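You operate a simulated robot arm through the tools that you are given. There is no shell and no other tool. Be economical: measure what you need, move in short steps, check, and stop when the job is done.

The job below is to be done with a simulated robot arm. You get a single attempt, and the scene is never put back.

## Task
Turn the lumps dial to 2. Fetch the blue spool from the ledge of the winding frame and stand it on the lower board of the steel shelf. Turn the turns dial to 400. Put the eyelet from the top of the skein bench on the ledge of the winding frame. Put the stained eyelet on the top of the steel shelf. Put three of the cards from the top of the skein bench on the top of the fitting bench. Stack the green cup from the top of the fitting bench on top of the blue cup. Put the ring from the top of the fitting bench on the ledge of the winding frame. Take the brass nut and put it on the top of the skein bench. Fetch the steel nut and set it in the silver tray. Set the spout between trays one and two to over tray 1. Set the spout between trays four and five to over tray 4. Any order will do. Set down upright: blue spool. The spout between trays one and two goes anticlockwise seen from above, to its stop. The spout between trays four and five goes anticlockwise seen from above, to its stop.

The check looks at the end state, three seconds after you hand in, the way a careful person would. Anything else that was tipped, shoved, dropped, spilled or broken makes it a failure.

## Robot
A 7-joint arm with a two-finger parallel gripper on a trunk, on a base that drives. Base frame: it is fixed to the floor where the robot stands at the start and does not move with it; the origin is under the middle of the robot, x ahead of it, y to its left, z up; the surface under the hand at the start is at about z = 840. Readings come in mm, rad, newtons and seconds.
With the tool pointing down near the work surface it reaches from about 340 to 740 mm from the robot's upright axis, wherever it stands. Its first joint turns from -2.496 to 2.496 rad. Places, roughly: blue spool (4x4x8 cm) [300, 2500, 700]; brass nut (5x4x4 cm) [-3000, 1700, 500]; card [500, 1000, 1000]; cup [750, 5500, 1000]; eyelet [250, 500, 750]; ledge of the winding frame [400, 2500, 600]; lower board of the steel shelf (22x52 cm) [-3080, 1740, 520]; lumps dial [600, -200, 900]; ring (8x8x3 cm) [400, 5400, 900]; silver tray (29x15x5 cm) [-3500, -1100, 900]; spout between trays four and five [-2400, 5500, 1000]; spout between trays one and two [-2400, 3200, 1000]; stained eyelet (4x4x3 cm) [500, 600, 900]; steel nut (5x4x4 cm) [-3000, 1800, 500]; top of the fitting bench [600, 6000, 800]; top of the skein bench [600, 400, 800]; top of the steel shelf (23x47 cm) [-3140, 1760, 900]; turns dial [500, 1800, 1100]. Payload 3 kg.
Tool frame: the origin (TCP) lies between the finger pads and is the grasp point; the fingertips stand 30 mm ahead of it; z points along the fingers, y is the line along which they close. The gripper opens to 94 mm. The fingers are 28 mm wide and 10 mm thick; the gripper's body (50 by 96 mm) begins 55 mm behind the TCP.
Orientation is that of the tool frame in the base frame, as [roll, pitch, yaw] about the fixed x, y, z axes, in that order (R = Rz(yaw) Ry(pitch) Rx(roll)). With the fingers straight down and closing along the base's y, the tool's x points along the base's -x, its y along +y and its z along -z.

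## Interface
- The arm moves only by the tool jog_arm. Its argument "increments" is a list of rows, each a list of 7 numbers: the shift along the tool's x, y, z in mm, then the turn, a rotation vector about the tool's x, y, z in rad, then the gripper command, from -1 (fully open) to 1 (shut), values between in proportion. In form: [[dx, dy, dz, rx, ry, rz, gripper], ...]. A call has 1 to 20 rows; each row shifts and turns the commanded pose from where the row before left it, along the tool's axes as they then stand. Each row takes 0.2 s and may step no farther than 50 mm and 0.15 rad from the row before; otherwise, or with a gripper value out of range, the whole call is refused. A pose out of reach is approached as far as the arm can. The call stops where the force on the tool passes 40 N (or 10 N more than at its start, if that is more) or the arm is blocked; 0.2 s more then pass. Each finger travels about 45 mm/s and halts on what it meets, pressing with about 37 N; the grip force reading is that of the motor and also rises with nothing between the fingers. The clock runs only during rows and for 0.2 s after the last one: add rows that do not move to give the fingers time. It gives the time, the measured TCP pose, the force on the tool (base axes), the opening and the grip force at its end, in the units of the frame above (readings bear some noise), with the torque about the TCP (base axes, N m) and any sound that the robot's microphone picked up.
- Cameras (640 x 400 px; columns grow to the right, rows downward): "scene" is now at [52.3, 164.5, 1737.2]; the picture's right is [0.13, -0.99, 0.00], its down [-0.85, -0.11, -0.51] and it looks along [0.50, 0.06, -0.86] (base axes); focal length 214 px, centre (320, 200). "wrist" rides on the gripper at [76, 14, -102] in the tool frame; the picture's right is [-0.18, 0.98, 0.00], its down [-0.75, -0.14, -0.64] and it looks along [-0.63, -0.12, 0.77] (tool axes); focal length 243 px, centre (320, 200). There is no depth. A picture from a camera that has moved, and an enlarged one, comes with that camera's place and axes in the base frame and with its lens. The place of the scene camera against the robot may be out by one fixed shift of up to 25 mm in any direction.
- camera(camera): a new picture of that camera. It takes no simulated time.
- slide_trunk(by): slides the trunk up (or, below 0, down) by that many mm; the arm and the scene camera ride with it, the base frame stays. It gives what a move gives, with no picture.
- steer(legs): drives the robot by 1 to 6 legs, each [ahead, left, turn to the left] in mm, mm and rad, along the robot's own axes; the way and the turn of a leg run together, so that a leg with both is an arc; at most 1500 mm and 3.142 rad a leg. The arm and the cameras ride along, it lands a little off, and it stops where it bumps. It gives what a move gives.
- pan_tilt(pan, tilt): turns the head with the scene camera to pan (to the left, within 2.496 rad either way) and tilt (down, from -0.506 to 1.204), counted from straight ahead of the robot. It gives what a move gives.
- inspect(camera, box): a new picture of the part [left, top, right, bottom] of that camera's present view, enlarged. It takes no simulated time.
- finish_job(): hands the job in; it is judged then, once.

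Go step by step. Nothing tells you exact positions but the pictures and the camera data: compare them with the known pose of the tool, close in by small moves and look again before you grip or let go. The budget is 567 turns and 360 pictures, counting those below and the enlarged ones. Unless the task says otherwise, let go and move clear before handing in.

The tools are called after "Emit:" as a command line: name --pt "numbers of a row" for each row, then --argument value for the rest, lists and objects as JSON in quotes. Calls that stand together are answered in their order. jog_arm: Moves the arm, as the interface text tells. Its arguments: {"type":"object","properties":{"increments":{"type":"array"}},"required":["increments"]} The other tools are called the same way: slide_trunk (by) slides the trunk up or down; steer (legs) drives the base; pan_tilt (pan, tilt) turns the head that bears the scene camera; camera (camera) takes a picture; inspect (camera, box) takes an enlarged picture of a part of a camera's view; finish_job () hands the job in.

At the start:

```text
clock: 0.0
tool_pos: [562.7, 337.5, 1248.3]
orientation: [-3.14, -0.001, 3.141]
wrist_force: [-0.5, 0.0, -0.2]
torque: [-0.02, -0.02, 0.0]
opening: 93.9
grasp_force: 0.1
trunk travel left (down, up): [-200.0, 190.0]
robot x, y, heading: [-2.5, 2.4, -0.001]
head pan, tilt: [0.127, 1.035]
```

scene: 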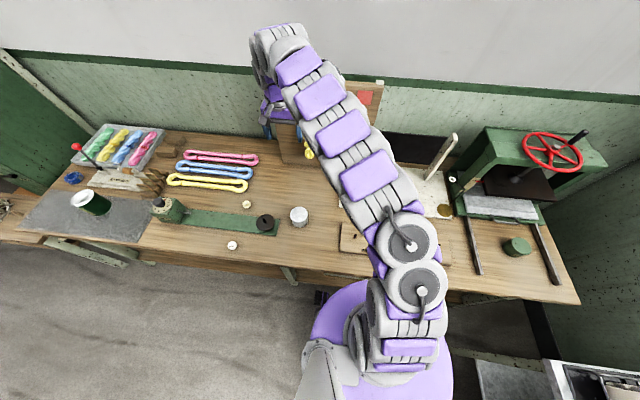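
wrist: 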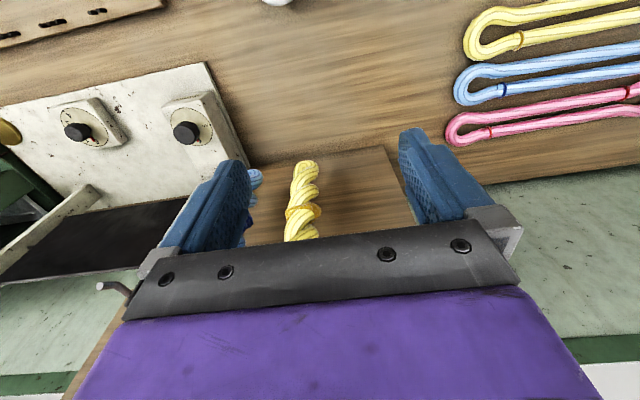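

I see the skein bench with trays, skeins, and a green press; a two-knob panel lies on the right. I'll look around with the head first.

Emit:
inspect --camera "scene" --box '[0, 80, 320, 280]'

Emit:
inspect --camera "scene" --box '[320, 80, 640, 280]'

Emit:
inspect --camera "wrist" --box '[0, 0, 320, 200]'

```text
2.00 times, centred on (160, 180) of scene
camera zoom: at [52.3, 164.5, 1737.2], right [0.13, -0.99, 0.0], down [-0.85, -0.11, -0.51], along [0.5, 0.06, -0.86], focal length 429 px, centre (640, 240)
```

zoom: 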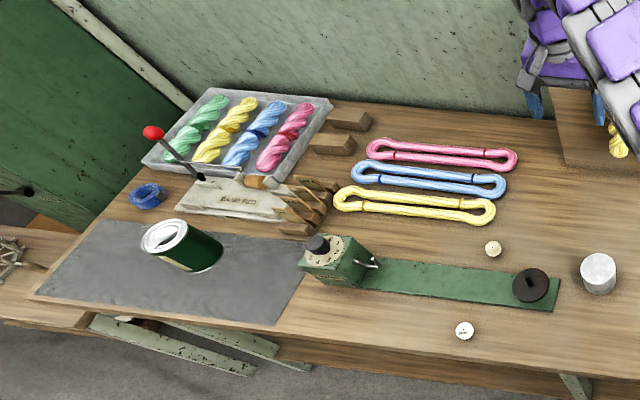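

```text
2.00 times, centred on (480, 180) of scene
camera zoom: at [52.3, 164.5, 1737.2], right [0.13, -0.99, 0.0], down [-0.85, -0.11, -0.51], along [0.5, 0.06, -0.86], focal length 429 px, centre (0, 240)
```

zoom: 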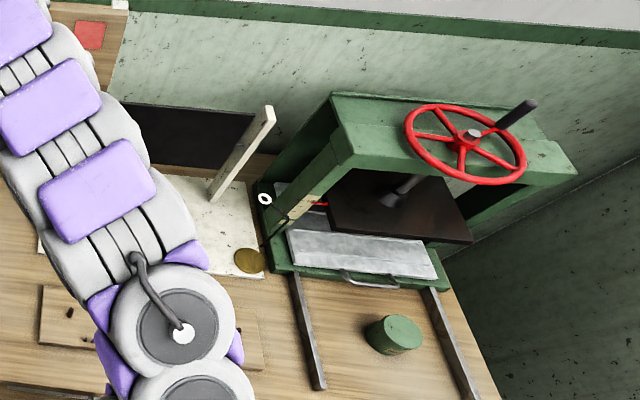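

```text
2.00 times, centred on (160, 100) of wrist
camera zoom: at [487.8, 351.4, 1351.0], right [0.18, 0.98, 0.0], down [0.75, -0.14, 0.64], along [0.63, -0.12, -0.77], focal length 485 px, centre (640, 400)
```

zoom: 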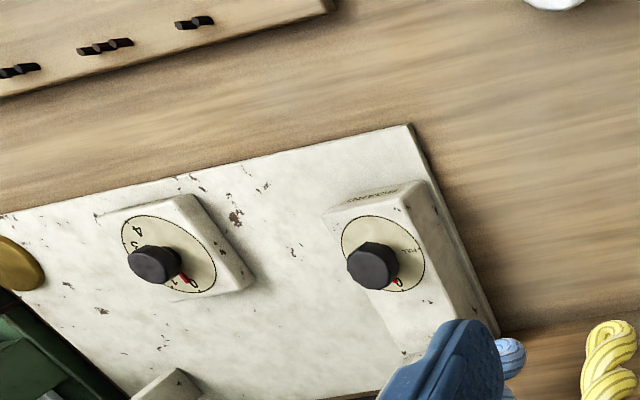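

I'll pan the head to survey both sides of the bench.

Emit:
pan_tilt --pan 0.9 --tilt 0.8

Emit:
camera --camera "scene"

Emit:
inspect --camera "scene" --box '[160, 150, 480, 350]'

Emit:
pan_tilt --pan -0.7 --tilt 0.9

Emit:
camera --camera "scene"

```text
clock: 1.1
tool_pos: [560.2, 335.9, 1249.9]
orientation: [3.142, 0.0, 3.141]
wrist_force: [-0.2, 0.2, 0.0]
torque: [0.01, -0.01, -0.03]
opening: 94.1
grasp_force: 0.0
trunk travel left (down, up): [-200.0, 190.0]
robot x, y, heading: [1.9, -0.9, 0.001]
head pan, tilt: [0.901, 0.799]
```

```text
354 pictures are left
camera scene: at [35.5, 219.0, 1754.6], right [0.78, -0.62, 0.0], down [-0.45, -0.56, -0.69], along [0.43, 0.54, -0.72], focal length 214 px, centre (320, 200)
```

scene: 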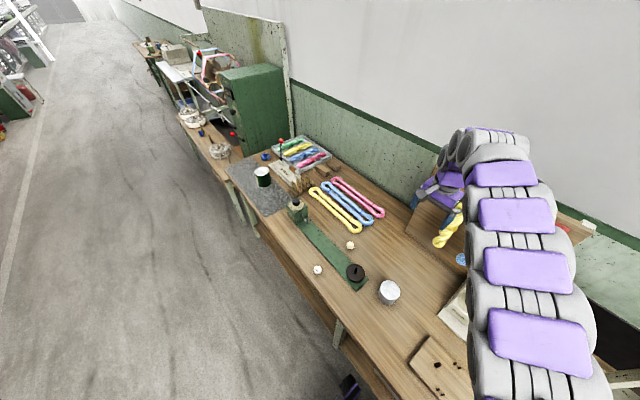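

```text
2.00 times, centred on (320, 250) of scene
camera zoom: at [35.5, 219.0, 1754.6], right [0.78, -0.62, 0.0], down [-0.45, -0.56, -0.69], along [0.43, 0.54, -0.72], focal length 429 px, centre (320, 100)
```

zoom: 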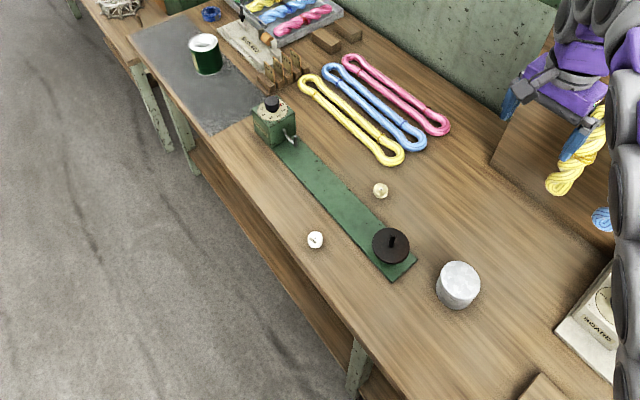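

```text
clock: 2.8
tool_pos: [561.1, 336.7, 1250.4]
orientation: [3.141, -0.001, -3.141]
wrist_force: [0.3, 1.0, -0.3]
torque: [-0.03, -0.01, 0.01]
opening: 93.7
grasp_force: 0.0
trunk travel left (down, up): [-200.0, 190.0]
robot x, y, heading: [2.0, 4.0, -0.002]
head pan, tilt: [-0.7, 0.901]
```

```text
352 pictures are left
camera scene: at [43.2, 107.2, 1746.9], right [-0.64, -0.77, 0.0], down [-0.6, 0.5, -0.62], along [0.47, -0.4, -0.78], focal length 214 px, centre (320, 200)
```

scene: 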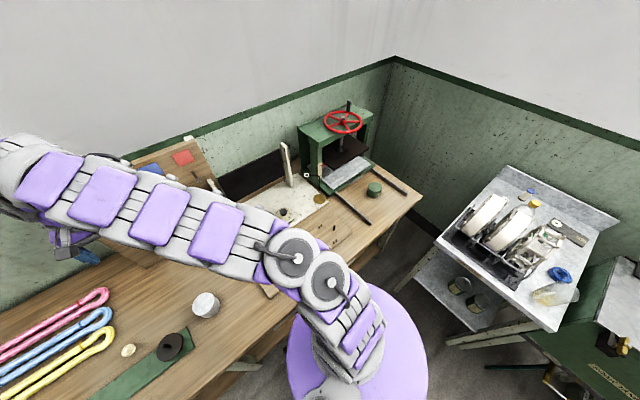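

The lumps dial should be near (600, -155). I'll move the hand over towards it, staying high, and look.

Emit:
jog_arm --pt "0 -40 0 0 0 0 -1" --pt "0 -40 0 0 0 0 -1" --pt "0 -40 0 0 0 0 -1" --pt "0 -40 0 0 0 0 -1" --pt "0 -40 0 0 0 0 -1" --pt "0 -40 0 0 0 0 -1" --pt "0 -40 0 0 0 0 -1" --pt "0 -40 0 0 0 0 -1" --pt "0 -40 0 0 0 0 -1" --pt "0 -40 0 0 0 0 -1" --pt "0 -40 0 0 0 0 -1"

Emit:
pan_tilt --pan 0.1 --tilt 0.9

Emit:
camera --camera "wrist"

Emit:
camera --camera "scene"

```text
clock: 5.2
tool_pos: [559.9, -107.1, 1247.5]
orientation: [3.138, -0.002, 3.142]
wrist_force: [-0.3, -0.6, 0.4]
torque: [0.0, 0.04, -0.01]
opening: 94.0
grasp_force: 0.1
trunk travel left (down, up): [-200.0, 190.0]
robot x, y, heading: [1.5, -3.0, -0.006]
head pan, tilt: [-0.7, 0.901]
```

```text
clock: 6.3
tool_pos: [560.2, -105.6, 1248.5]
orientation: [3.139, 0.0, 3.139]
wrist_force: [-0.6, -0.2, -0.2]
torque: [0.0, -0.01, -0.04]
opening: 94.1
grasp_force: 0.1
trunk travel left (down, up): [-200.0, 190.0]
robot x, y, heading: [-1.9, 1.1, 0.001]
head pan, tilt: [0.099, 0.901]
```

```text
351 pictures are left
camera wrist: at [485.4, -91.0, 1351.8], right [0.18, 0.98, 0.0], down [0.75, -0.14, 0.64], along [0.63, -0.12, -0.77], focal length 243 px, centre (320, 200)
```

wrist: 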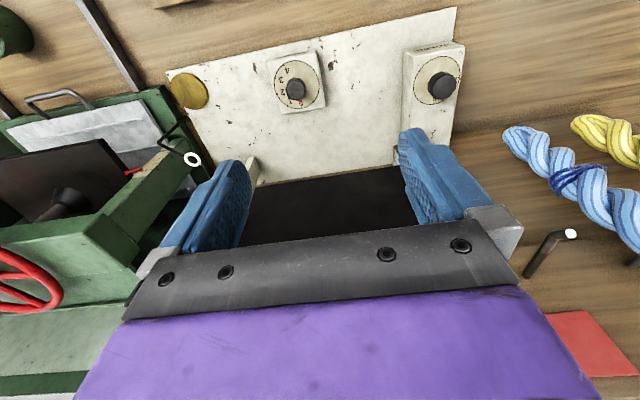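

```text
350 pictures are left
camera scene: at [60.2, 159.2, 1747.1], right [0.1, -1.0, 0.0], down [-0.78, -0.08, -0.62], along [0.62, 0.06, -0.79], focal length 214 px, centre (320, 200)
```

scene: 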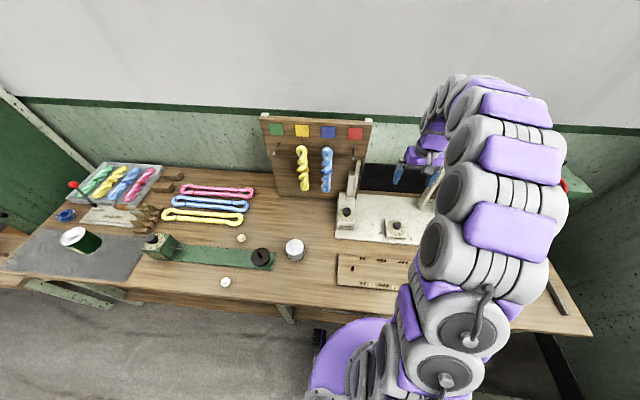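

Emit:
inspect --camera "wrist" --box '[220, 20, 480, 140]'

Emit:
inspect --camera "scene" --box '[320, 180, 460, 300]'

Emit:
inspect --camera "scene" --box '[40, 150, 310, 310]'

```text
2.46 times, centred on (350, 80) of wrist
camera zoom: at [485.4, -91.0, 1351.8], right [0.18, 0.98, 0.0], down [0.75, -0.14, 0.64], along [0.63, -0.12, -0.77], focal length 597 px, centre (246, 495)
```

zoom: 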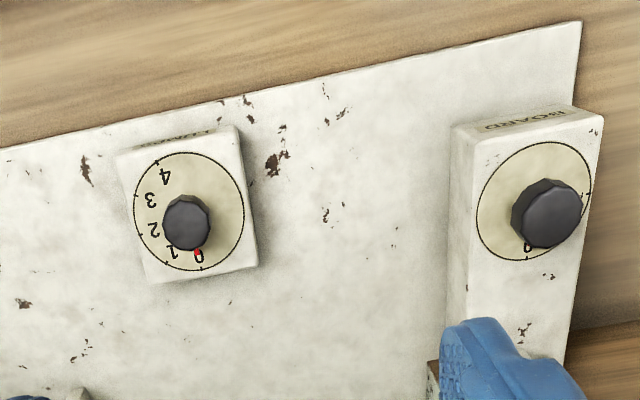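

```text
3.33 times, centred on (390, 240) of scene
camera zoom: at [60.2, 159.2, 1747.1], right [0.1, -1.0, 0.0], down [-0.78, -0.08, -0.62], along [0.62, 0.06, -0.79], focal length 715 px, centre (87, 67)
```

zoom: 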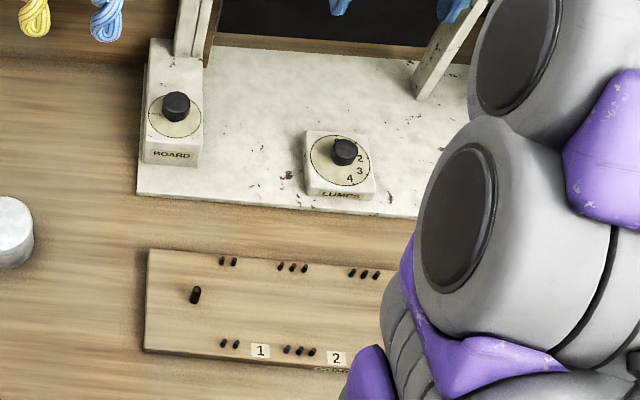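

```text
2.37 times, centred on (175, 230) of scene
camera zoom: at [60.2, 159.2, 1747.1], right [0.1, -1.0, 0.0], down [-0.78, -0.08, -0.62], along [0.62, 0.06, -0.79], focal length 508 px, centre (664, 129)
```

zoom: 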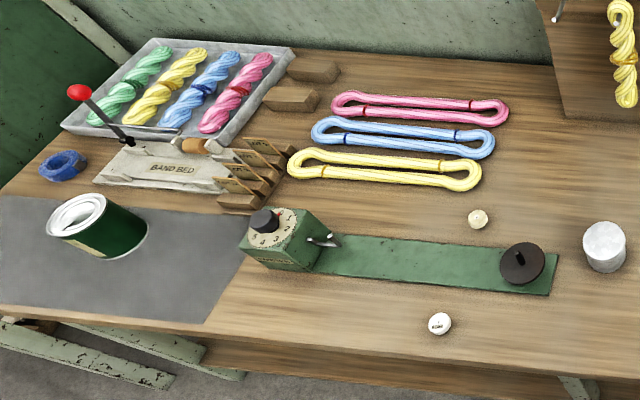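

The lumps dial sits at about (600, -156, 900), pointer at 0, with numbers increasing clockwise from above. I'll go over it and look closely.

Emit:
jog_arm --pt "-20 -25 10 0 0 0 -1" --pt "-20 -25 10 0 0 0 -1" --pt "0 0 45 0 0 0 -1" --pt "0 0 45 0 0 0 -1" --pt "0 0 45 0 0 0 -1" --pt "0 0 45 0 0 0 -1" --pt "0 0 45 0 0 0 -1" --pt "0 0 25 0 0 0 -1" --pt "0 0 0 0 0 0 -1"

Emit:
camera --camera "wrist"

Emit:
inspect --camera "wrist" --box '[240, 80, 440, 205]'

```text
clock: 8.3
tool_pos: [601.3, -155.6, 978.7]
orientation: [3.14, 0.0, 3.141]
wrist_force: [0.2, -0.1, 0.5]
torque: [0.01, -0.01, -0.02]
opening: 94.1
grasp_force: 0.2
trunk travel left (down, up): [-200.0, 190.0]
robot x, y, heading: [3.9, -2.4, -0.005]
head pan, tilt: [0.099, 0.901]
```

```text
346 pictures are left
camera wrist: at [525.6, -142.3, 1081.1], right [0.18, 0.98, 0.0], down [0.75, -0.14, 0.64], along [0.63, -0.12, -0.77], focal length 243 px, centre (320, 200)
```

wrist: 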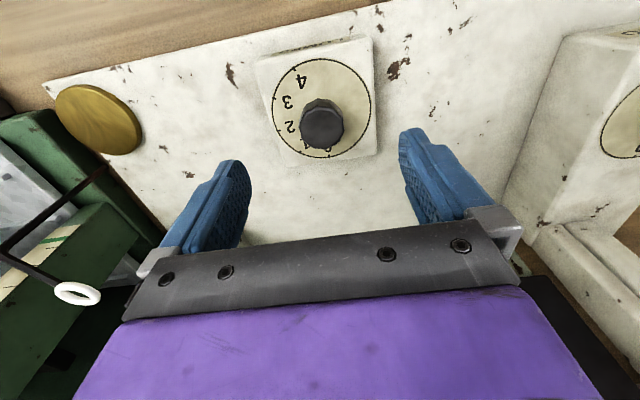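

```text
3.20 times, centred on (340, 142) of wrist
camera zoom: at [525.6, -142.3, 1081.1], right [0.18, 0.98, 0.0], down [0.75, -0.14, 0.64], along [0.63, -0.12, -0.77], focal length 776 px, centre (256, 384)
```

zoom: 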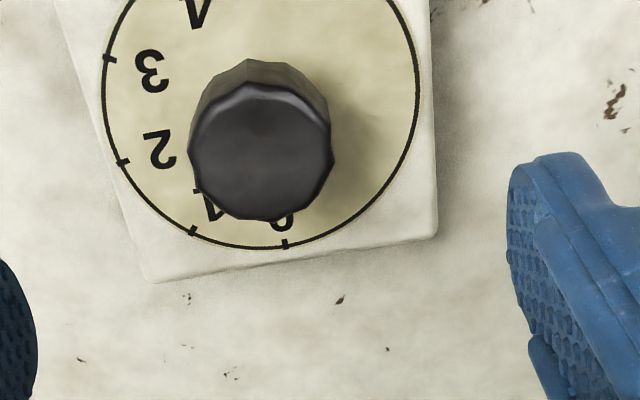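

Dial steps measure 40°, so I turn 80° clockwise. I descend around the knob and close.

Emit:
jog_arm --pt "0 0 30 0 0 0 -1" --pt "0 0 28 0 0 0 -1" --pt "0 0 0 0 0 0 0.6" --pt "0 0 0 0 0 0 0.6" --pt "0 0 0 0 0 0 0.6" --pt "0 0 0 0 0 0 0.6" --pt "0 0 0 0 0 0 0.6"

Emit:
camera --camera "wrist"

```text
clock: 9.9
tool_pos: [600.3, -154.7, 919.9]
orientation: [3.139, 0.0, 3.141]
wrist_force: [0.0, 3.7, -0.4]
torque: [0.18, -0.04, 0.0]
opening: 33.5
grasp_force: 41.1
trunk travel left (down, up): [-200.0, 190.0]
robot x, y, heading: [0.6, 1.1, 0.003]
head pan, tilt: [0.099, 0.901]
```

```text
344 pictures are left
camera wrist: at [525.8, -140.5, 1022.9], right [0.18, 0.98, 0.0], down [0.75, -0.14, 0.64], along [0.63, -0.12, -0.77], focal length 243 px, centre (320, 200)
```

wrist: 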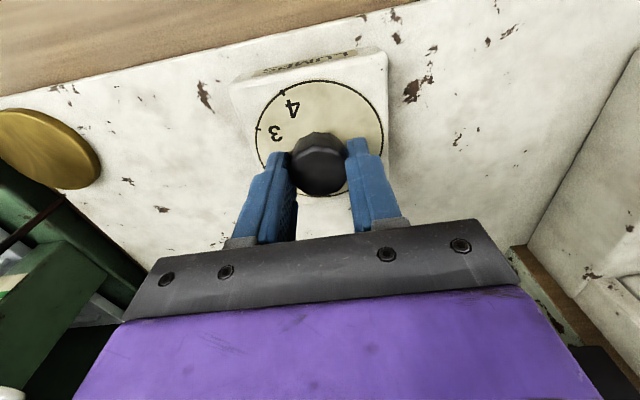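

Emit:
jog_arm --pt "0 0 0 0 0 0.1396 0.6" --pt "0 0 0 0 0 0.1396 0.6" --pt "0 0 0 0 0 0.1396 0.6" --pt "0 0 0 0 0 0.1396 0.6" --pt "0 0 0 0 0 0.1396 0.6" --pt "0 0 0 0 0 0.1396 0.6" --pt "0 0 0 0 0 0.1396 0.6" --pt "0 0 0 0 0 0.1396 0.6" --pt "0 0 0 0 0 0.1396 0.6" --pt "0 0 0 0 0 0.1396 0.6" --pt "0 0 0 0 0 0 0.6" --pt "0 0 0 0 0 0 -0.6" --pt "0 0 0 0 0 0 -0.6" --pt "0 0 0 0 0 0 -0.6" --pt "0 0 -40 0 0 0 -0.6" --pt "0 0 -40 0 0 0 -0.6" --pt "0 0 -40 0 0 0 -0.6"

Emit:
inspect --camera "wrist" --box '[220, 80, 420, 205]'

```text
clock: 13.5
tool_pos: [599.3, -155.1, 1041.0]
orientation: [3.139, -0.001, 1.744]
wrist_force: [-0.4, 0.1, 0.3]
torque: [0.0, -0.02, 0.0]
opening: 75.2
grasp_force: 0.0
trunk travel left (down, up): [-200.0, 190.0]
robot x, y, heading: [-0.9, -2.0, 0.001]
head pan, tilt: [0.099, 0.901]
```

```text
3.20 times, centred on (320, 142) of wrist
camera zoom: at [602.0, -77.9, 1144.1], right [1.0, -0.01, 0.0], down [-0.01, -0.77, 0.64], along [-0.01, -0.64, -0.77], focal length 776 px, centre (320, 384)
```

zoom: 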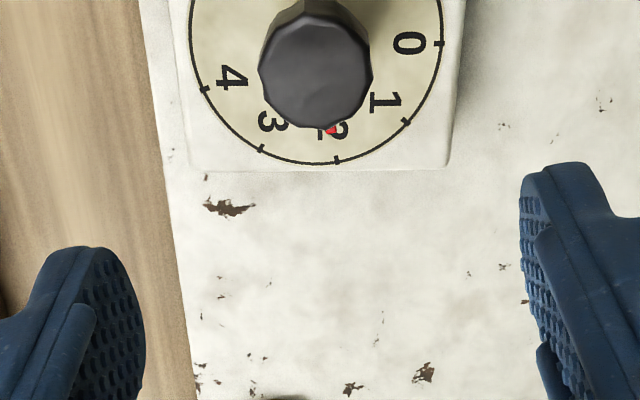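

Lumps dial now points at 2. Next I rotate back and move over the two cream discs (eyelets?) near (505, 570) and (300, 570).

Emit:
jog_arm --pt "0 0 -20 0 0 -0.1396 -1" --pt "0 0 -20 0 0 -0.1396 -1" --pt "0 0 -20 0 0 -0.1396 -1" --pt "0 0 -20 0 0 -0.1396 -1" --pt "0 0 -20 0 0 -0.1396 -1" --pt "0 0 0 0 0 -0.1396 -1" --pt "0 0 0 0 0 -0.1396 -1" --pt "0 0 0 0 0 -0.1396 -1" --pt "0 0 0 0 0 -0.1396 -1" --pt "0 0 0 0 0 -0.1396 -1"

Emit:
jog_arm --pt "10 45 0 0 0 0 -1" --pt "10 45 0 0 0 0 -1" --pt "10 45 0 0 0 0 -1" --pt "10 45 0 0 0 0 -1" --pt "10 45 0 0 0 0 -1" --pt "10 45 0 0 0 0 -1" --pt "10 45 0 0 0 0 -1" --pt "10 45 0 0 0 0 -1" --pt "10 45 0 0 0 0 -1" --pt "10 45 0 0 0 0 -1" --pt "10 45 0 0 0 0 -1" --pt "10 45 0 0 0 0 -1" --pt "0 45 0 0 0 0 -1" --pt "0 45 0 0 0 0 -1" --pt "0 45 0 0 0 0 -1" --pt "0 45 0 0 0 0 -1"

Emit:
camera --camera "wrist"

```text
clock: 15.7
tool_pos: [600.8, -156.3, 1141.8]
orientation: [3.14, 0.001, -3.141]
wrist_force: [-0.4, 0.3, -0.1]
torque: [0.02, 0.02, 0.01]
opening: 94.1
grasp_force: 0.0
trunk travel left (down, up): [-200.0, 190.0]
robot x, y, heading: [-0.8, 0.8, 0.002]
head pan, tilt: [0.099, 0.901]
```

```text
clock: 19.1
tool_pos: [484.5, 557.5, 1139.2]
orientation: [-3.135, -0.001, 3.136]
wrist_force: [-0.1, -0.4, 2.2]
torque: [0.0, 0.0, 0.02]
opening: 94.0
grasp_force: 0.1
out of reach, approached as far as the arm can: row 16
trunk travel left (down, up): [-200.0, 190.0]
robot x, y, heading: [-0.5, -0.7, -0.0]
head pan, tilt: [0.099, 0.901]
```

```text
342 pictures are left
camera wrist: at [408.7, 573.2, 1243.2], right [0.19, 0.98, -0.01], down [0.75, -0.14, 0.64], along [0.63, -0.13, -0.77], focal length 243 px, centre (320, 200)
```

wrist: 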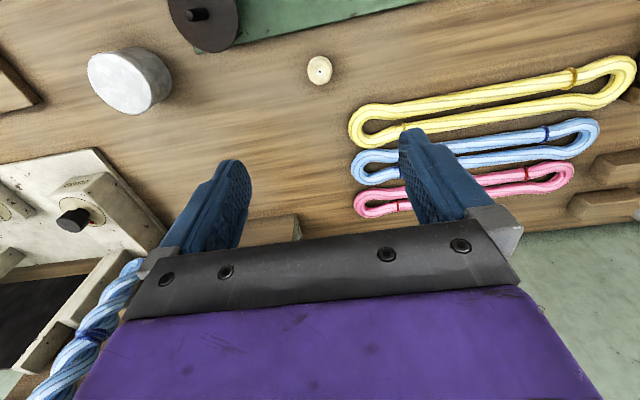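

Emit:
inspect --camera "wrist" --box '[280, 30, 360, 80]'

Emit:
jog_arm --pt "45 0 0 0 0 0 -1" --pt "45 0 0 0 0 0 -1" --pt "45 0 0 0 0 0 -1" --pt "45 0 0 0 0 0 -1"

Emit:
camera --camera "wrist"

```text
8.00 times, centred on (320, 55) of wrist
camera zoom: at [408.7, 573.2, 1243.2], right [0.19, 0.98, -0.01], down [0.75, -0.14, 0.64], along [0.63, -0.13, -0.77], focal length 1941 px, centre (320, 1360)
```

zoom: 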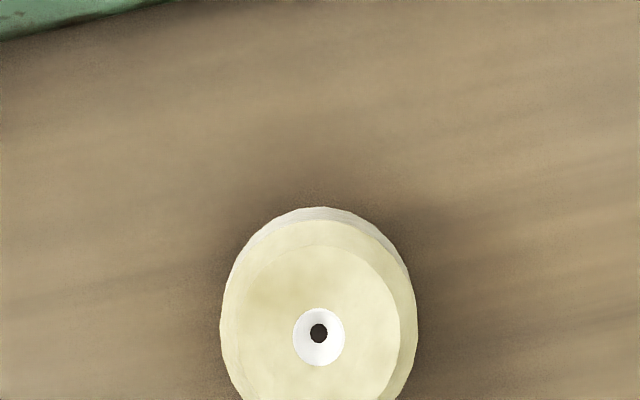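

```text
clock: 20.1
tool_pos: [299.0, 554.2, 1141.1]
orientation: [3.142, 0.0, -3.141]
wrist_force: [0.2, -0.5, -0.5]
torque: [0.06, -0.01, -0.02]
opening: 93.9
grasp_force: 0.0
trunk travel left (down, up): [-200.0, 190.0]
robot x, y, heading: [-1.0, 0.8, -0.002]
head pan, tilt: [0.099, 0.901]
```

```text
340 pictures are left
camera wrist: at [224.2, 568.8, 1243.9], right [0.18, 0.98, 0.0], down [0.75, -0.14, 0.64], along [0.63, -0.12, -0.77], focal length 243 px, centre (320, 200)
```

wrist: 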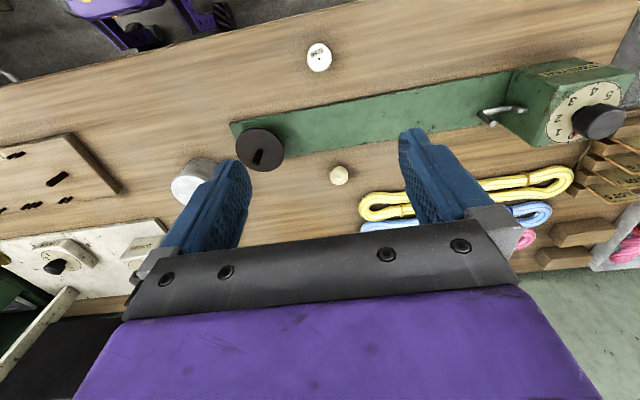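

Emit:
inspect --camera "wrist" --box '[280, 30, 360, 80]'

Emit:
inspect --camera "wrist" --box '[480, 50, 640, 150]'

Emit:
inspect --camera "wrist" --box '[560, 100, 640, 150]'

```text
8.00 times, centred on (320, 55) of wrist
camera zoom: at [224.2, 568.8, 1243.9], right [0.18, 0.98, 0.0], down [0.75, -0.14, 0.64], along [0.63, -0.12, -0.77], focal length 1941 px, centre (320, 1360)
```

zoom: 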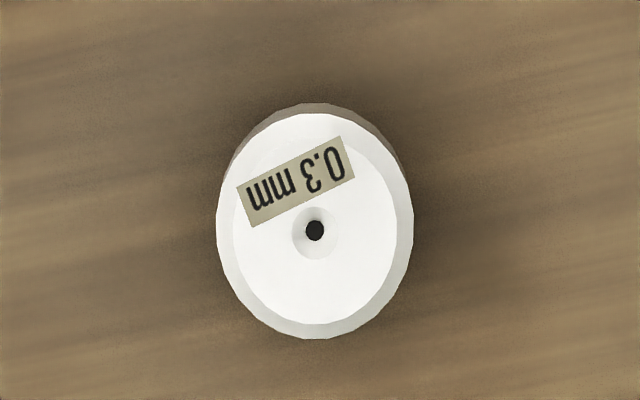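

```text
4.00 times, centred on (560, 100) of wrist
camera zoom: at [224.2, 568.8, 1243.9], right [0.18, 0.98, 0.0], down [0.75, -0.14, 0.64], along [0.63, -0.12, -0.77], focal length 970 px, centre (-640, 600)
```

zoom: 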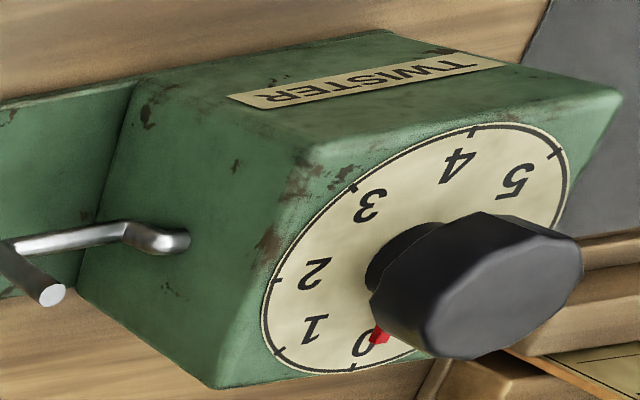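

```text
8.00 times, centred on (600, 125) of wrist
camera zoom: at [224.2, 568.8, 1243.9], right [0.18, 0.98, 0.0], down [0.75, -0.14, 0.64], along [0.63, -0.12, -0.77], focal length 1941 px, centre (-1920, 800)
```

zoom: 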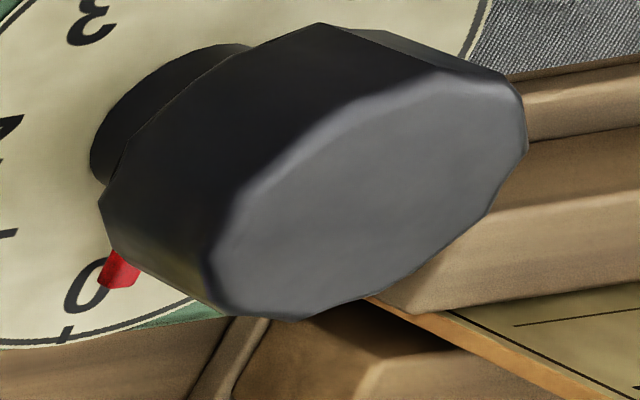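

B is a white "0.3 mm" eyelet at about (287, 555); A is the yellowed (stained) one at (490, 554). The cards are in a rack near (550, 1070). I'll take B first and descend over it.

Emit:
jog_arm --pt "12 1 45 0 0 0 -1" --pt "0 0 45 0 0 0 -1" --pt "0 0 45 0 0 0 -1" --pt "0 0 45 0 0 0 -1" --pt "0 0 0 0 0 0 -1"

Emit:
camera --camera "wrist"

```text
clock: 21.3
tool_pos: [288.6, 554.2, 961.4]
orientation: [3.14, 0.001, 3.141]
wrist_force: [-0.4, 1.0, 0.3]
torque: [-0.01, -0.03, 0.0]
opening: 94.1
grasp_force: 0.0
trunk travel left (down, up): [-200.0, 190.0]
robot x, y, heading: [-0.8, -0.5, 0.004]
head pan, tilt: [0.099, 0.901]
```

```text
336 pictures are left
camera wrist: at [212.8, 568.8, 1064.3], right [0.18, 0.98, 0.0], down [0.75, -0.14, 0.64], along [0.63, -0.12, -0.77], focal length 243 px, centre (320, 200)
```

wrist: 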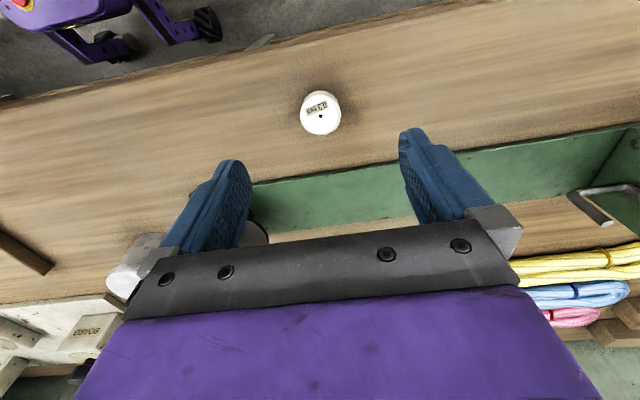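

Emit:
jog_arm --pt "2 0 45 0 0 0 -1" --pt "0 0 38 0 0 0 -1" --pt "0 0 0 0 0 0 -1"

Emit:
camera --camera "wrist"

```text
clock: 22.1
tool_pos: [288.1, 557.0, 878.7]
orientation: [3.139, 0.001, -3.141]
wrist_force: [0.7, 0.4, -0.6]
torque: [0.01, 0.02, -0.01]
opening: 93.9
grasp_force: 0.0
trunk travel left (down, up): [-200.0, 190.0]
robot x, y, heading: [-1.3, -1.3, 0.0]
head pan, tilt: [0.099, 0.901]
```

```text
335 pictures are left
camera wrist: at [212.1, 569.9, 980.9], right [0.18, 0.98, 0.0], down [0.75, -0.14, 0.64], along [0.63, -0.12, -0.77], focal length 243 px, centre (320, 200)
```

wrist: 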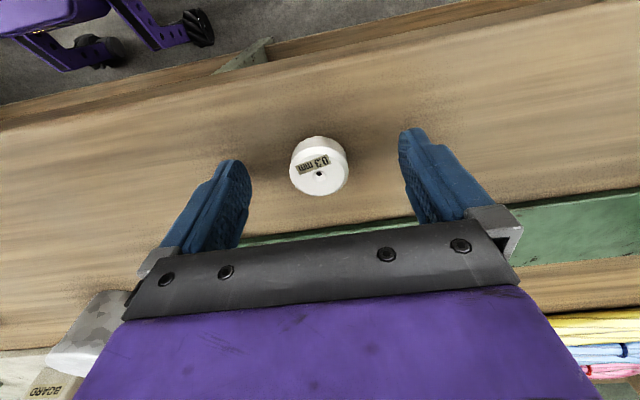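

Emit:
jog_arm --pt "0 0 2 0 0 0 1" --pt "0 0 0 0 0 0 1" --pt "0 0 0 0 0 0 1" --pt "0 0 0 0 0 0 1" --pt "0 0 0 0 0 0 1" --pt "0 0 0 0 0 0 1" --pt "0 0 -30 0 0 0 1" --pt "0 0 -40 0 0 0 1" --pt "0 0 -40 0 0 0 1" --pt "0 0 -40 0 0 0 1"

Emit:
camera --camera "wrist"

```text
clock: 24.3
tool_pos: [286.1, 554.3, 1028.7]
orientation: [3.14, 0.0, 3.142]
wrist_force: [-0.7, 0.7, -0.5]
torque: [0.02, -0.03, -0.02]
opening: 32.0
grasp_force: 36.9
trunk travel left (down, up): [-200.0, 190.0]
robot x, y, heading: [0.2, 1.9, 0.004]
head pan, tilt: [0.099, 0.901]
```

```text
334 pictures are left
camera wrist: at [211.1, 568.1, 1130.5], right [0.18, 0.98, 0.0], down [0.75, -0.14, 0.64], along [0.63, -0.12, -0.77], focal length 243 px, centre (320, 200)
```

wrist: 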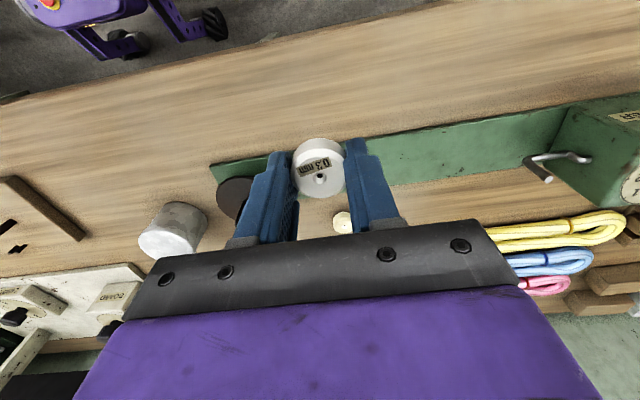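

The eyelet is held. Now I look left along the wall to plan the drive to the winding frame.

Emit:
jog_arm --pt "0 -40 -40 0 0 0 1" --pt "-10 -45 -40 0 0 0 1" --pt "-10 -45 -40 0 0 0 1" --pt "-10 -45 0 0 0 0 1" --pt "-10 -45 0 0 0 0 1" --pt "-10 -45 0 0 0 0 1" --pt "-10 -45 0 0 0 0 1" --pt "-10 -45 0 0 0 0 1" --pt "-10 -45 0 0 0 0 1" --pt "-10 -45 0 0 0 0 1" --pt "-10 -45 0 0 0 0 1"

Emit:
pan_tilt --pan 1.1 --tilt 0.5

Emit:
camera --camera "scene"

Emit:
inspect --camera "scene" --box '[160, 80, 400, 230]'

```text
refused: row 1 steps farther than a row can; nothing moved
```

```text
clock: 25.6
tool_pos: [287.3, 553.6, 1026.3]
orientation: [3.137, 0.001, 3.141]
wrist_force: [0.3, 0.1, -0.6]
torque: [-0.01, 0.01, 0.05]
opening: 32.0
grasp_force: 36.8
trunk travel left (down, up): [-200.0, 190.0]
robot x, y, heading: [3.5, -0.1, 0.001]
head pan, tilt: [1.1, 0.499]
```

```text
333 pictures are left
camera scene: at [25.0, 240.1, 1780.1], right [0.89, -0.45, 0.0], down [-0.22, -0.43, -0.88], along [0.4, 0.78, -0.48], focal length 214 px, centre (320, 200)
```

scene: 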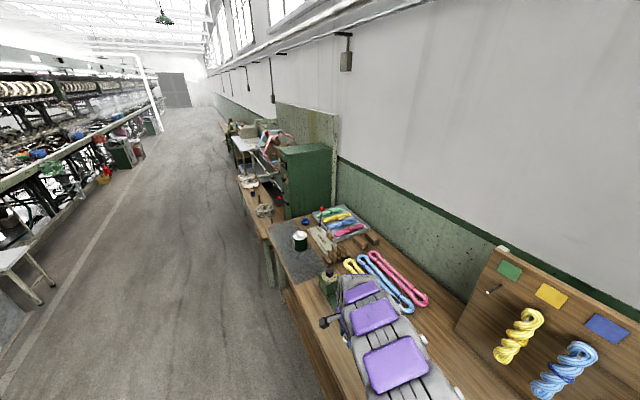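

```text
2.67 times, centred on (280, 155) of scene
camera zoom: at [25.0, 240.1, 1780.1], right [0.89, -0.45, 0.0], down [-0.22, -0.43, -0.88], along [0.4, 0.78, -0.48], focal length 572 px, centre (427, 320)
```

zoom: 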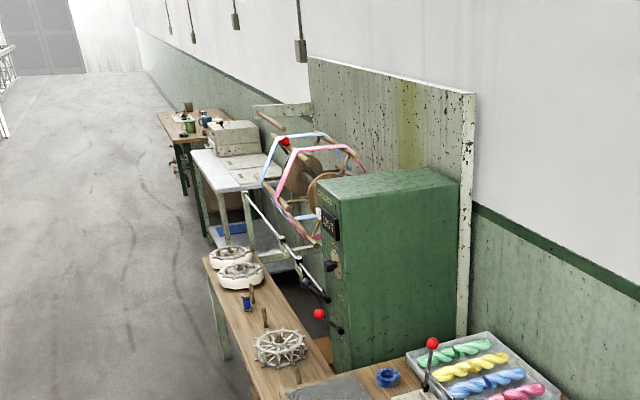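

I can see the winding frame's ledge with blue spool and the green cabinet with the turns dial. I tuck the arm ahead and then drive left.

Emit:
jog_arm --pt "0 -30 -38 0 0 0 1" --pt "-5 -30 -38 0 0 0 1" --pt "-10 -30 -38 0 0 0 1" --pt "-10 -45 0 0 0 0 1" --pt "-10 -45 0 0 0 0 1" --pt "-10 -45 0 0 0 0 1" --pt "-10 -45 0 0 0 0 1" --pt "-10 -45 0 0 0 0 1" --pt "-10 -45 0 0 0 0 1" --pt "-10 -45 0 0 0 0 1" --pt "-10 -45 0 0 0 0 1" --pt "-10 -45 0 0 0 0 1"

Emit:
steer --legs '[[-150, 0, 0], [0, 1200, 0], [0, 1200, 0]]'

Emit:
pan_tilt --pan 0 --tilt 0.9

Emit:
camera --camera "scene"

```text
clock: 28.2
tool_pos: [394.1, 58.0, 1140.9]
orientation: [3.141, 0.0, -3.141]
wrist_force: [-0.4, 1.2, -0.6]
torque: [-0.03, 0.02, 0.01]
opening: 31.9
grasp_force: 36.8
trunk travel left (down, up): [-200.0, 190.0]
robot x, y, heading: [2.3, 0.4, -0.002]
head pan, tilt: [1.1, 0.499]
```

```text
clock: 40.9
tool_pos: [253.0, 2439.9, 1140.5]
orientation: [3.136, 0.0, 3.135]
wrist_force: [-0.2, -0.1, -0.2]
torque: [0.02, -0.03, 0.0]
opening: 31.8
grasp_force: 37.1
trunk travel left (down, up): [-200.0, 190.0]
robot x, y, heading: [-140.5, 2385.4, -0.005]
head pan, tilt: [1.1, 0.499]
```

```text
clock: 42.2
tool_pos: [253.2, 2441.3, 1140.2]
orientation: [3.139, 0.001, 3.135]
wrist_force: [0.3, -0.2, 0.0]
torque: [-0.02, -0.01, 0.02]
opening: 32.1
grasp_force: 37.4
trunk travel left (down, up): [-200.0, 190.0]
robot x, y, heading: [-142.1, 2385.6, -0.01]
head pan, tilt: [0.0, 0.901]
```

```text
331 pictures are left
camera scene: at [-79.5, 2539.2, 1747.0], right [-0.01, -1.0, 0.0], down [-0.78, 0.0, -0.62], along [0.62, 0.0, -0.78], focal length 214 px, centre (320, 200)
```

scene: 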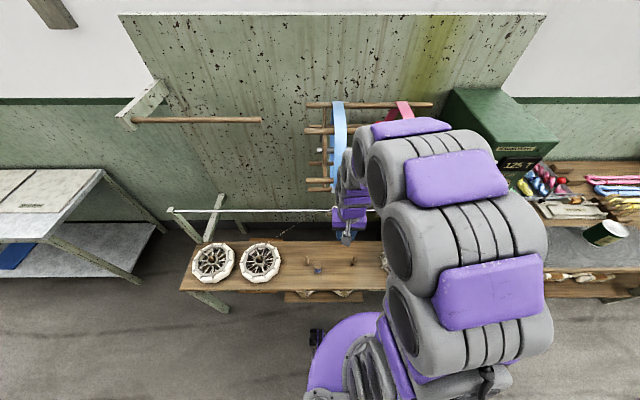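

Emit:
camera --camera "wrist"

Emit:
inspect --camera "scene" --box '[160, 190, 400, 320]'

```text
330 pictures are left
camera wrist: at [177.8, 2456.4, 1242.9], right [0.19, 0.98, 0.0], down [0.75, -0.15, 0.64], along [0.63, -0.12, -0.77], focal length 243 px, centre (320, 200)
```

wrist: 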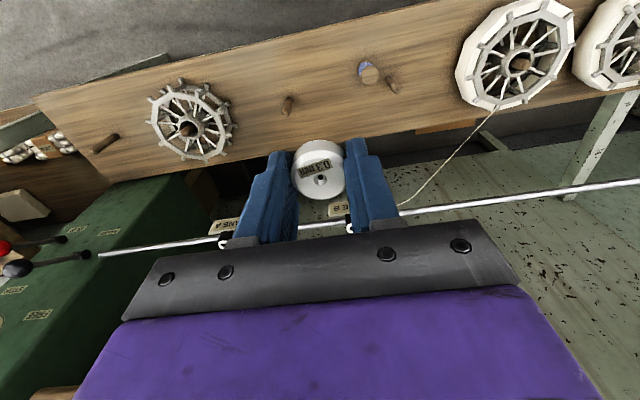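

```text
2.67 times, centred on (280, 255) of scene
camera zoom: at [-79.5, 2539.2, 1747.0], right [-0.01, -1.0, 0.0], down [-0.78, 0.0, -0.62], along [0.62, 0.0, -0.78], focal length 572 px, centre (427, 53)
```

zoom: 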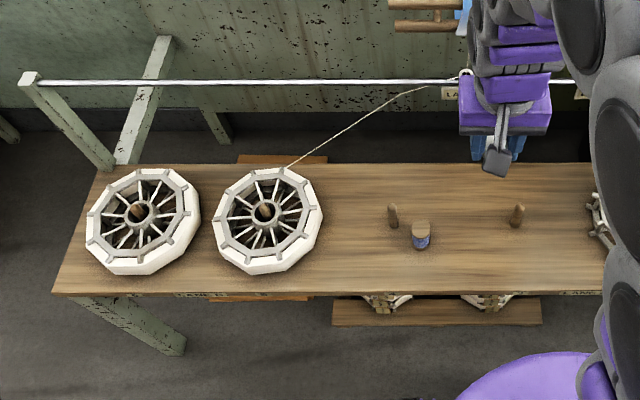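

The ledge seems to lie at z≈610, with pegs at y≈2340 and 2590 and the blue spool at (320, 2535). I'll place the eyelet at about (300, 2425). Lower the trunk first.

Emit:
slide_trunk --by -200

Emit:
jog_arm --pt "-24 -8 40 0 0 0 1" --pt "-24 -8 40 0 0 0 1" --pt "0 0 45 0 0 0 1" --pt "0 0 40 0 0 0 1" --pt "0 0 0 0 0 0 1"

Emit:
camera --camera "wrist"

Emit:
camera --camera "scene"

```text
clock: 44.4
tool_pos: [252.2, 2441.5, 941.2]
orientation: [3.137, 0.002, 3.135]
wrist_force: [0.4, 0.5, -0.6]
torque: [0.0, 0.01, 0.01]
opening: 31.9
grasp_force: 36.9
trunk travel left (down, up): [0.0, 390.0]
robot x, y, heading: [-141.9, 2385.0, -0.005]
head pan, tilt: [0.0, 0.901]
```

```text
clock: 45.6
tool_pos: [300.5, 2424.4, 774.8]
orientation: [3.138, 0.001, 3.133]
wrist_force: [-0.2, -0.4, -0.2]
torque: [0.0, 0.01, 0.01]
opening: 31.9
grasp_force: 36.9
trunk travel left (down, up): [0.0, 390.0]
robot x, y, heading: [-137.7, 2388.9, -0.008]
head pan, tilt: [0.0, 0.901]
```

```text
328 pictures are left
camera wrist: at [225.1, 2439.3, 876.9], right [0.19, 0.98, 0.0], down [0.75, -0.15, 0.64], along [0.63, -0.12, -0.77], focal length 243 px, centre (320, 200)
```

wrist: 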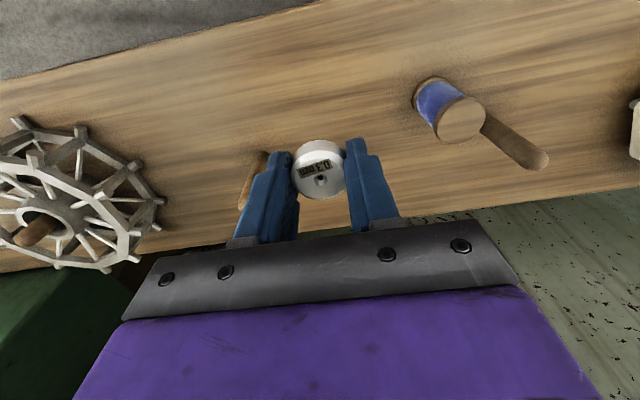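

```text
327 pictures are left
camera scene: at [-78.6, 2538.7, 1547.0], right [-0.01, -1.0, 0.0], down [-0.79, 0.0, -0.62], along [0.62, 0.0, -0.79], focal length 214 px, centre (320, 200)
```

scene: 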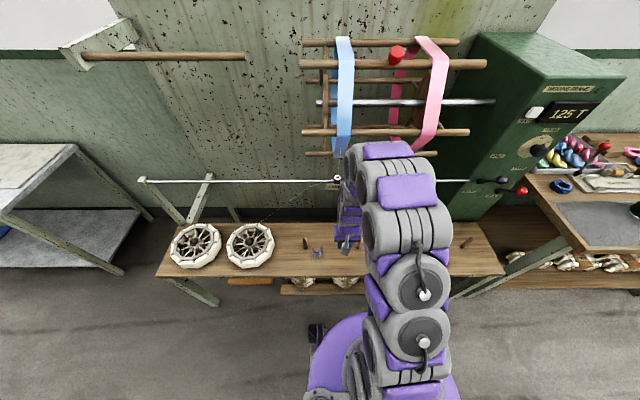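

Emit:
jog_arm --pt "0 0 40 0 0 0 1" --pt "0 0 40 0 0 0 1" --pt "0 0 25 0 0 0 1" --pt "0 0 0 0 0 0 1"

Emit:
jog_arm --pt "0 0 5 0 0 0 1" --pt "0 0 5 0 0 0 1" --pt "0 0 5 0 0 0 1" --pt "0 0 0 0 0 0 1"

Emit:
camera --camera "wrist"

```text
clock: 46.6
tool_pos: [299.9, 2426.4, 669.1]
orientation: [3.138, 0.0, 3.134]
wrist_force: [-0.1, 0.0, -0.5]
torque: [0.0, -0.02, 0.02]
opening: 32.1
grasp_force: 36.9
trunk travel left (down, up): [0.0, 390.0]
robot x, y, heading: [-142.6, 2392.0, -0.01]
head pan, tilt: [0.0, 0.901]
```

```text
clock: 47.6
tool_pos: [301.1, 2425.6, 655.4]
orientation: [3.137, 0.002, 3.134]
wrist_force: [0.2, 0.1, 11.5]
torque: [0.01, 0.0, 0.0]
opening: 32.1
grasp_force: 36.8
trunk travel left (down, up): [0.0, 390.0]
robot x, y, heading: [-141.2, 2389.6, -0.007]
head pan, tilt: [0.0, 0.901]
```

```text
326 pictures are left
camera wrist: at [226.0, 2440.1, 758.7], right [0.19, 0.98, 0.0], down [0.75, -0.15, 0.64], along [0.63, -0.12, -0.77], focal length 243 px, centre (320, 200)
```

wrist: 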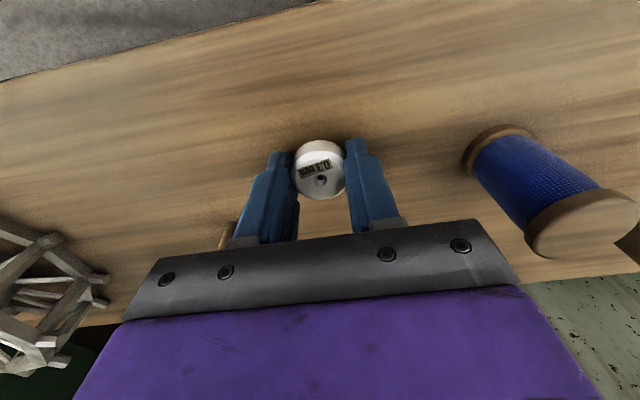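

Contact felt; release and rise.

Emit:
jog_arm --pt "0 0 0 0 0 0 -0.2" --pt "0 0 0 0 0 0 -0.2" --pt "0 0 0 0 0 0 -0.2" --pt "0 0 -20 0 0 0 -0.2" --pt "0 0 -40 0 0 0 -0.2" --pt "0 0 -40 0 0 0 -1" --pt "0 0 -40 0 0 0 -1"

Emit:
camera --camera "wrist"

```text
clock: 49.2
tool_pos: [298.3, 2426.1, 795.7]
orientation: [3.139, -0.001, 3.135]
wrist_force: [-0.1, 0.3, 0.1]
torque: [0.02, -0.01, 0.01]
opening: 94.1
grasp_force: 0.1
trunk travel left (down, up): [0.0, 390.0]
robot x, y, heading: [-137.6, 2386.1, -0.01]
head pan, tilt: [0.0, 0.901]
```

```text
325 pictures are left
camera wrist: at [224.9, 2440.1, 898.2], right [0.19, 0.98, 0.0], down [0.75, -0.15, 0.64], along [0.63, -0.12, -0.77], focal length 243 px, centre (320, 200)
```

wrist: 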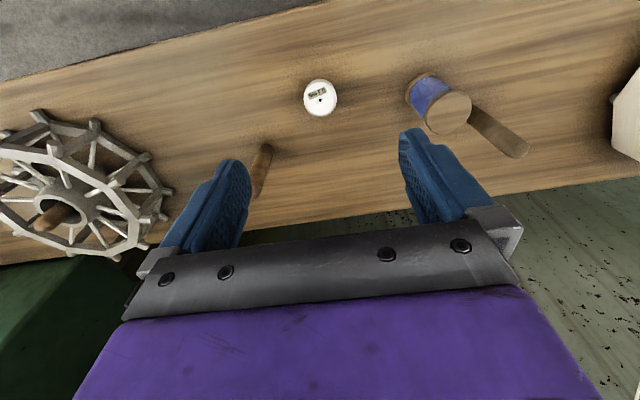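

Eyelet is on the ledge. While here, inspect the cabinet with the turns dial.

Emit:
pan_tilt --pan -0.7 --tilt 0.6

Emit:
camera --camera "scene"

Emit:
inspect --camera "scene" --box '[260, 120, 420, 220]'

```text
clock: 50.2
tool_pos: [300.7, 2426.9, 796.1]
orientation: [3.139, -0.001, 3.135]
wrist_force: [-0.5, 0.4, 0.2]
torque: [0.01, -0.02, 0.0]
opening: 94.0
grasp_force: 0.1
trunk travel left (down, up): [0.0, 390.0]
robot x, y, heading: [-140.5, 2384.7, -0.007]
head pan, tilt: [-0.7, 0.6]
```

```text
324 pictures are left
camera scene: at [-87.1, 2481.7, 1571.9], right [-0.65, -0.76, 0.0], down [-0.43, 0.37, -0.82], along [0.63, -0.54, -0.57], focal length 214 px, centre (320, 200)
```

scene: 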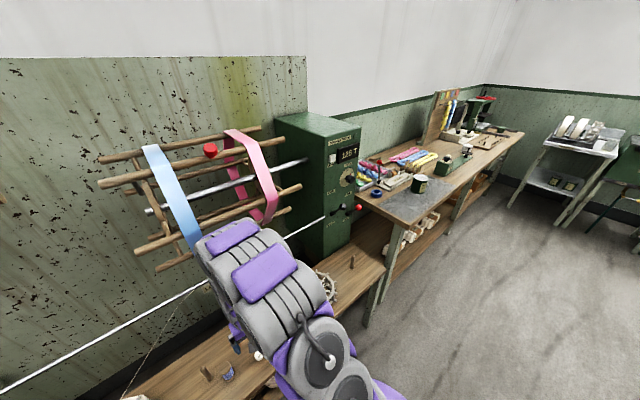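

```text
4.00 times, centred on (340, 170) of scene
camera zoom: at [-87.1, 2481.7, 1571.9], right [-0.65, -0.76, 0.0], down [-0.43, 0.37, -0.82], along [0.63, -0.54, -0.57], focal length 858 px, centre (240, 320)
```

zoom: 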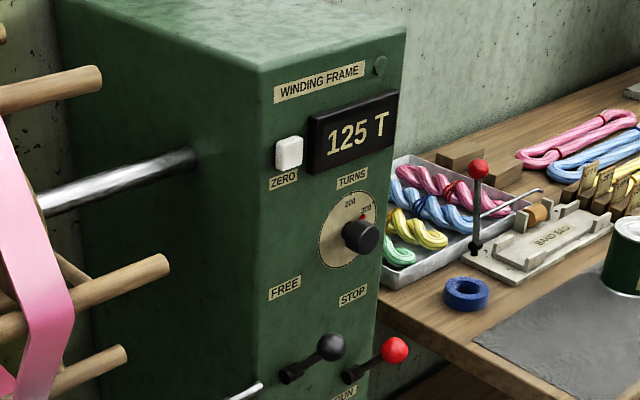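

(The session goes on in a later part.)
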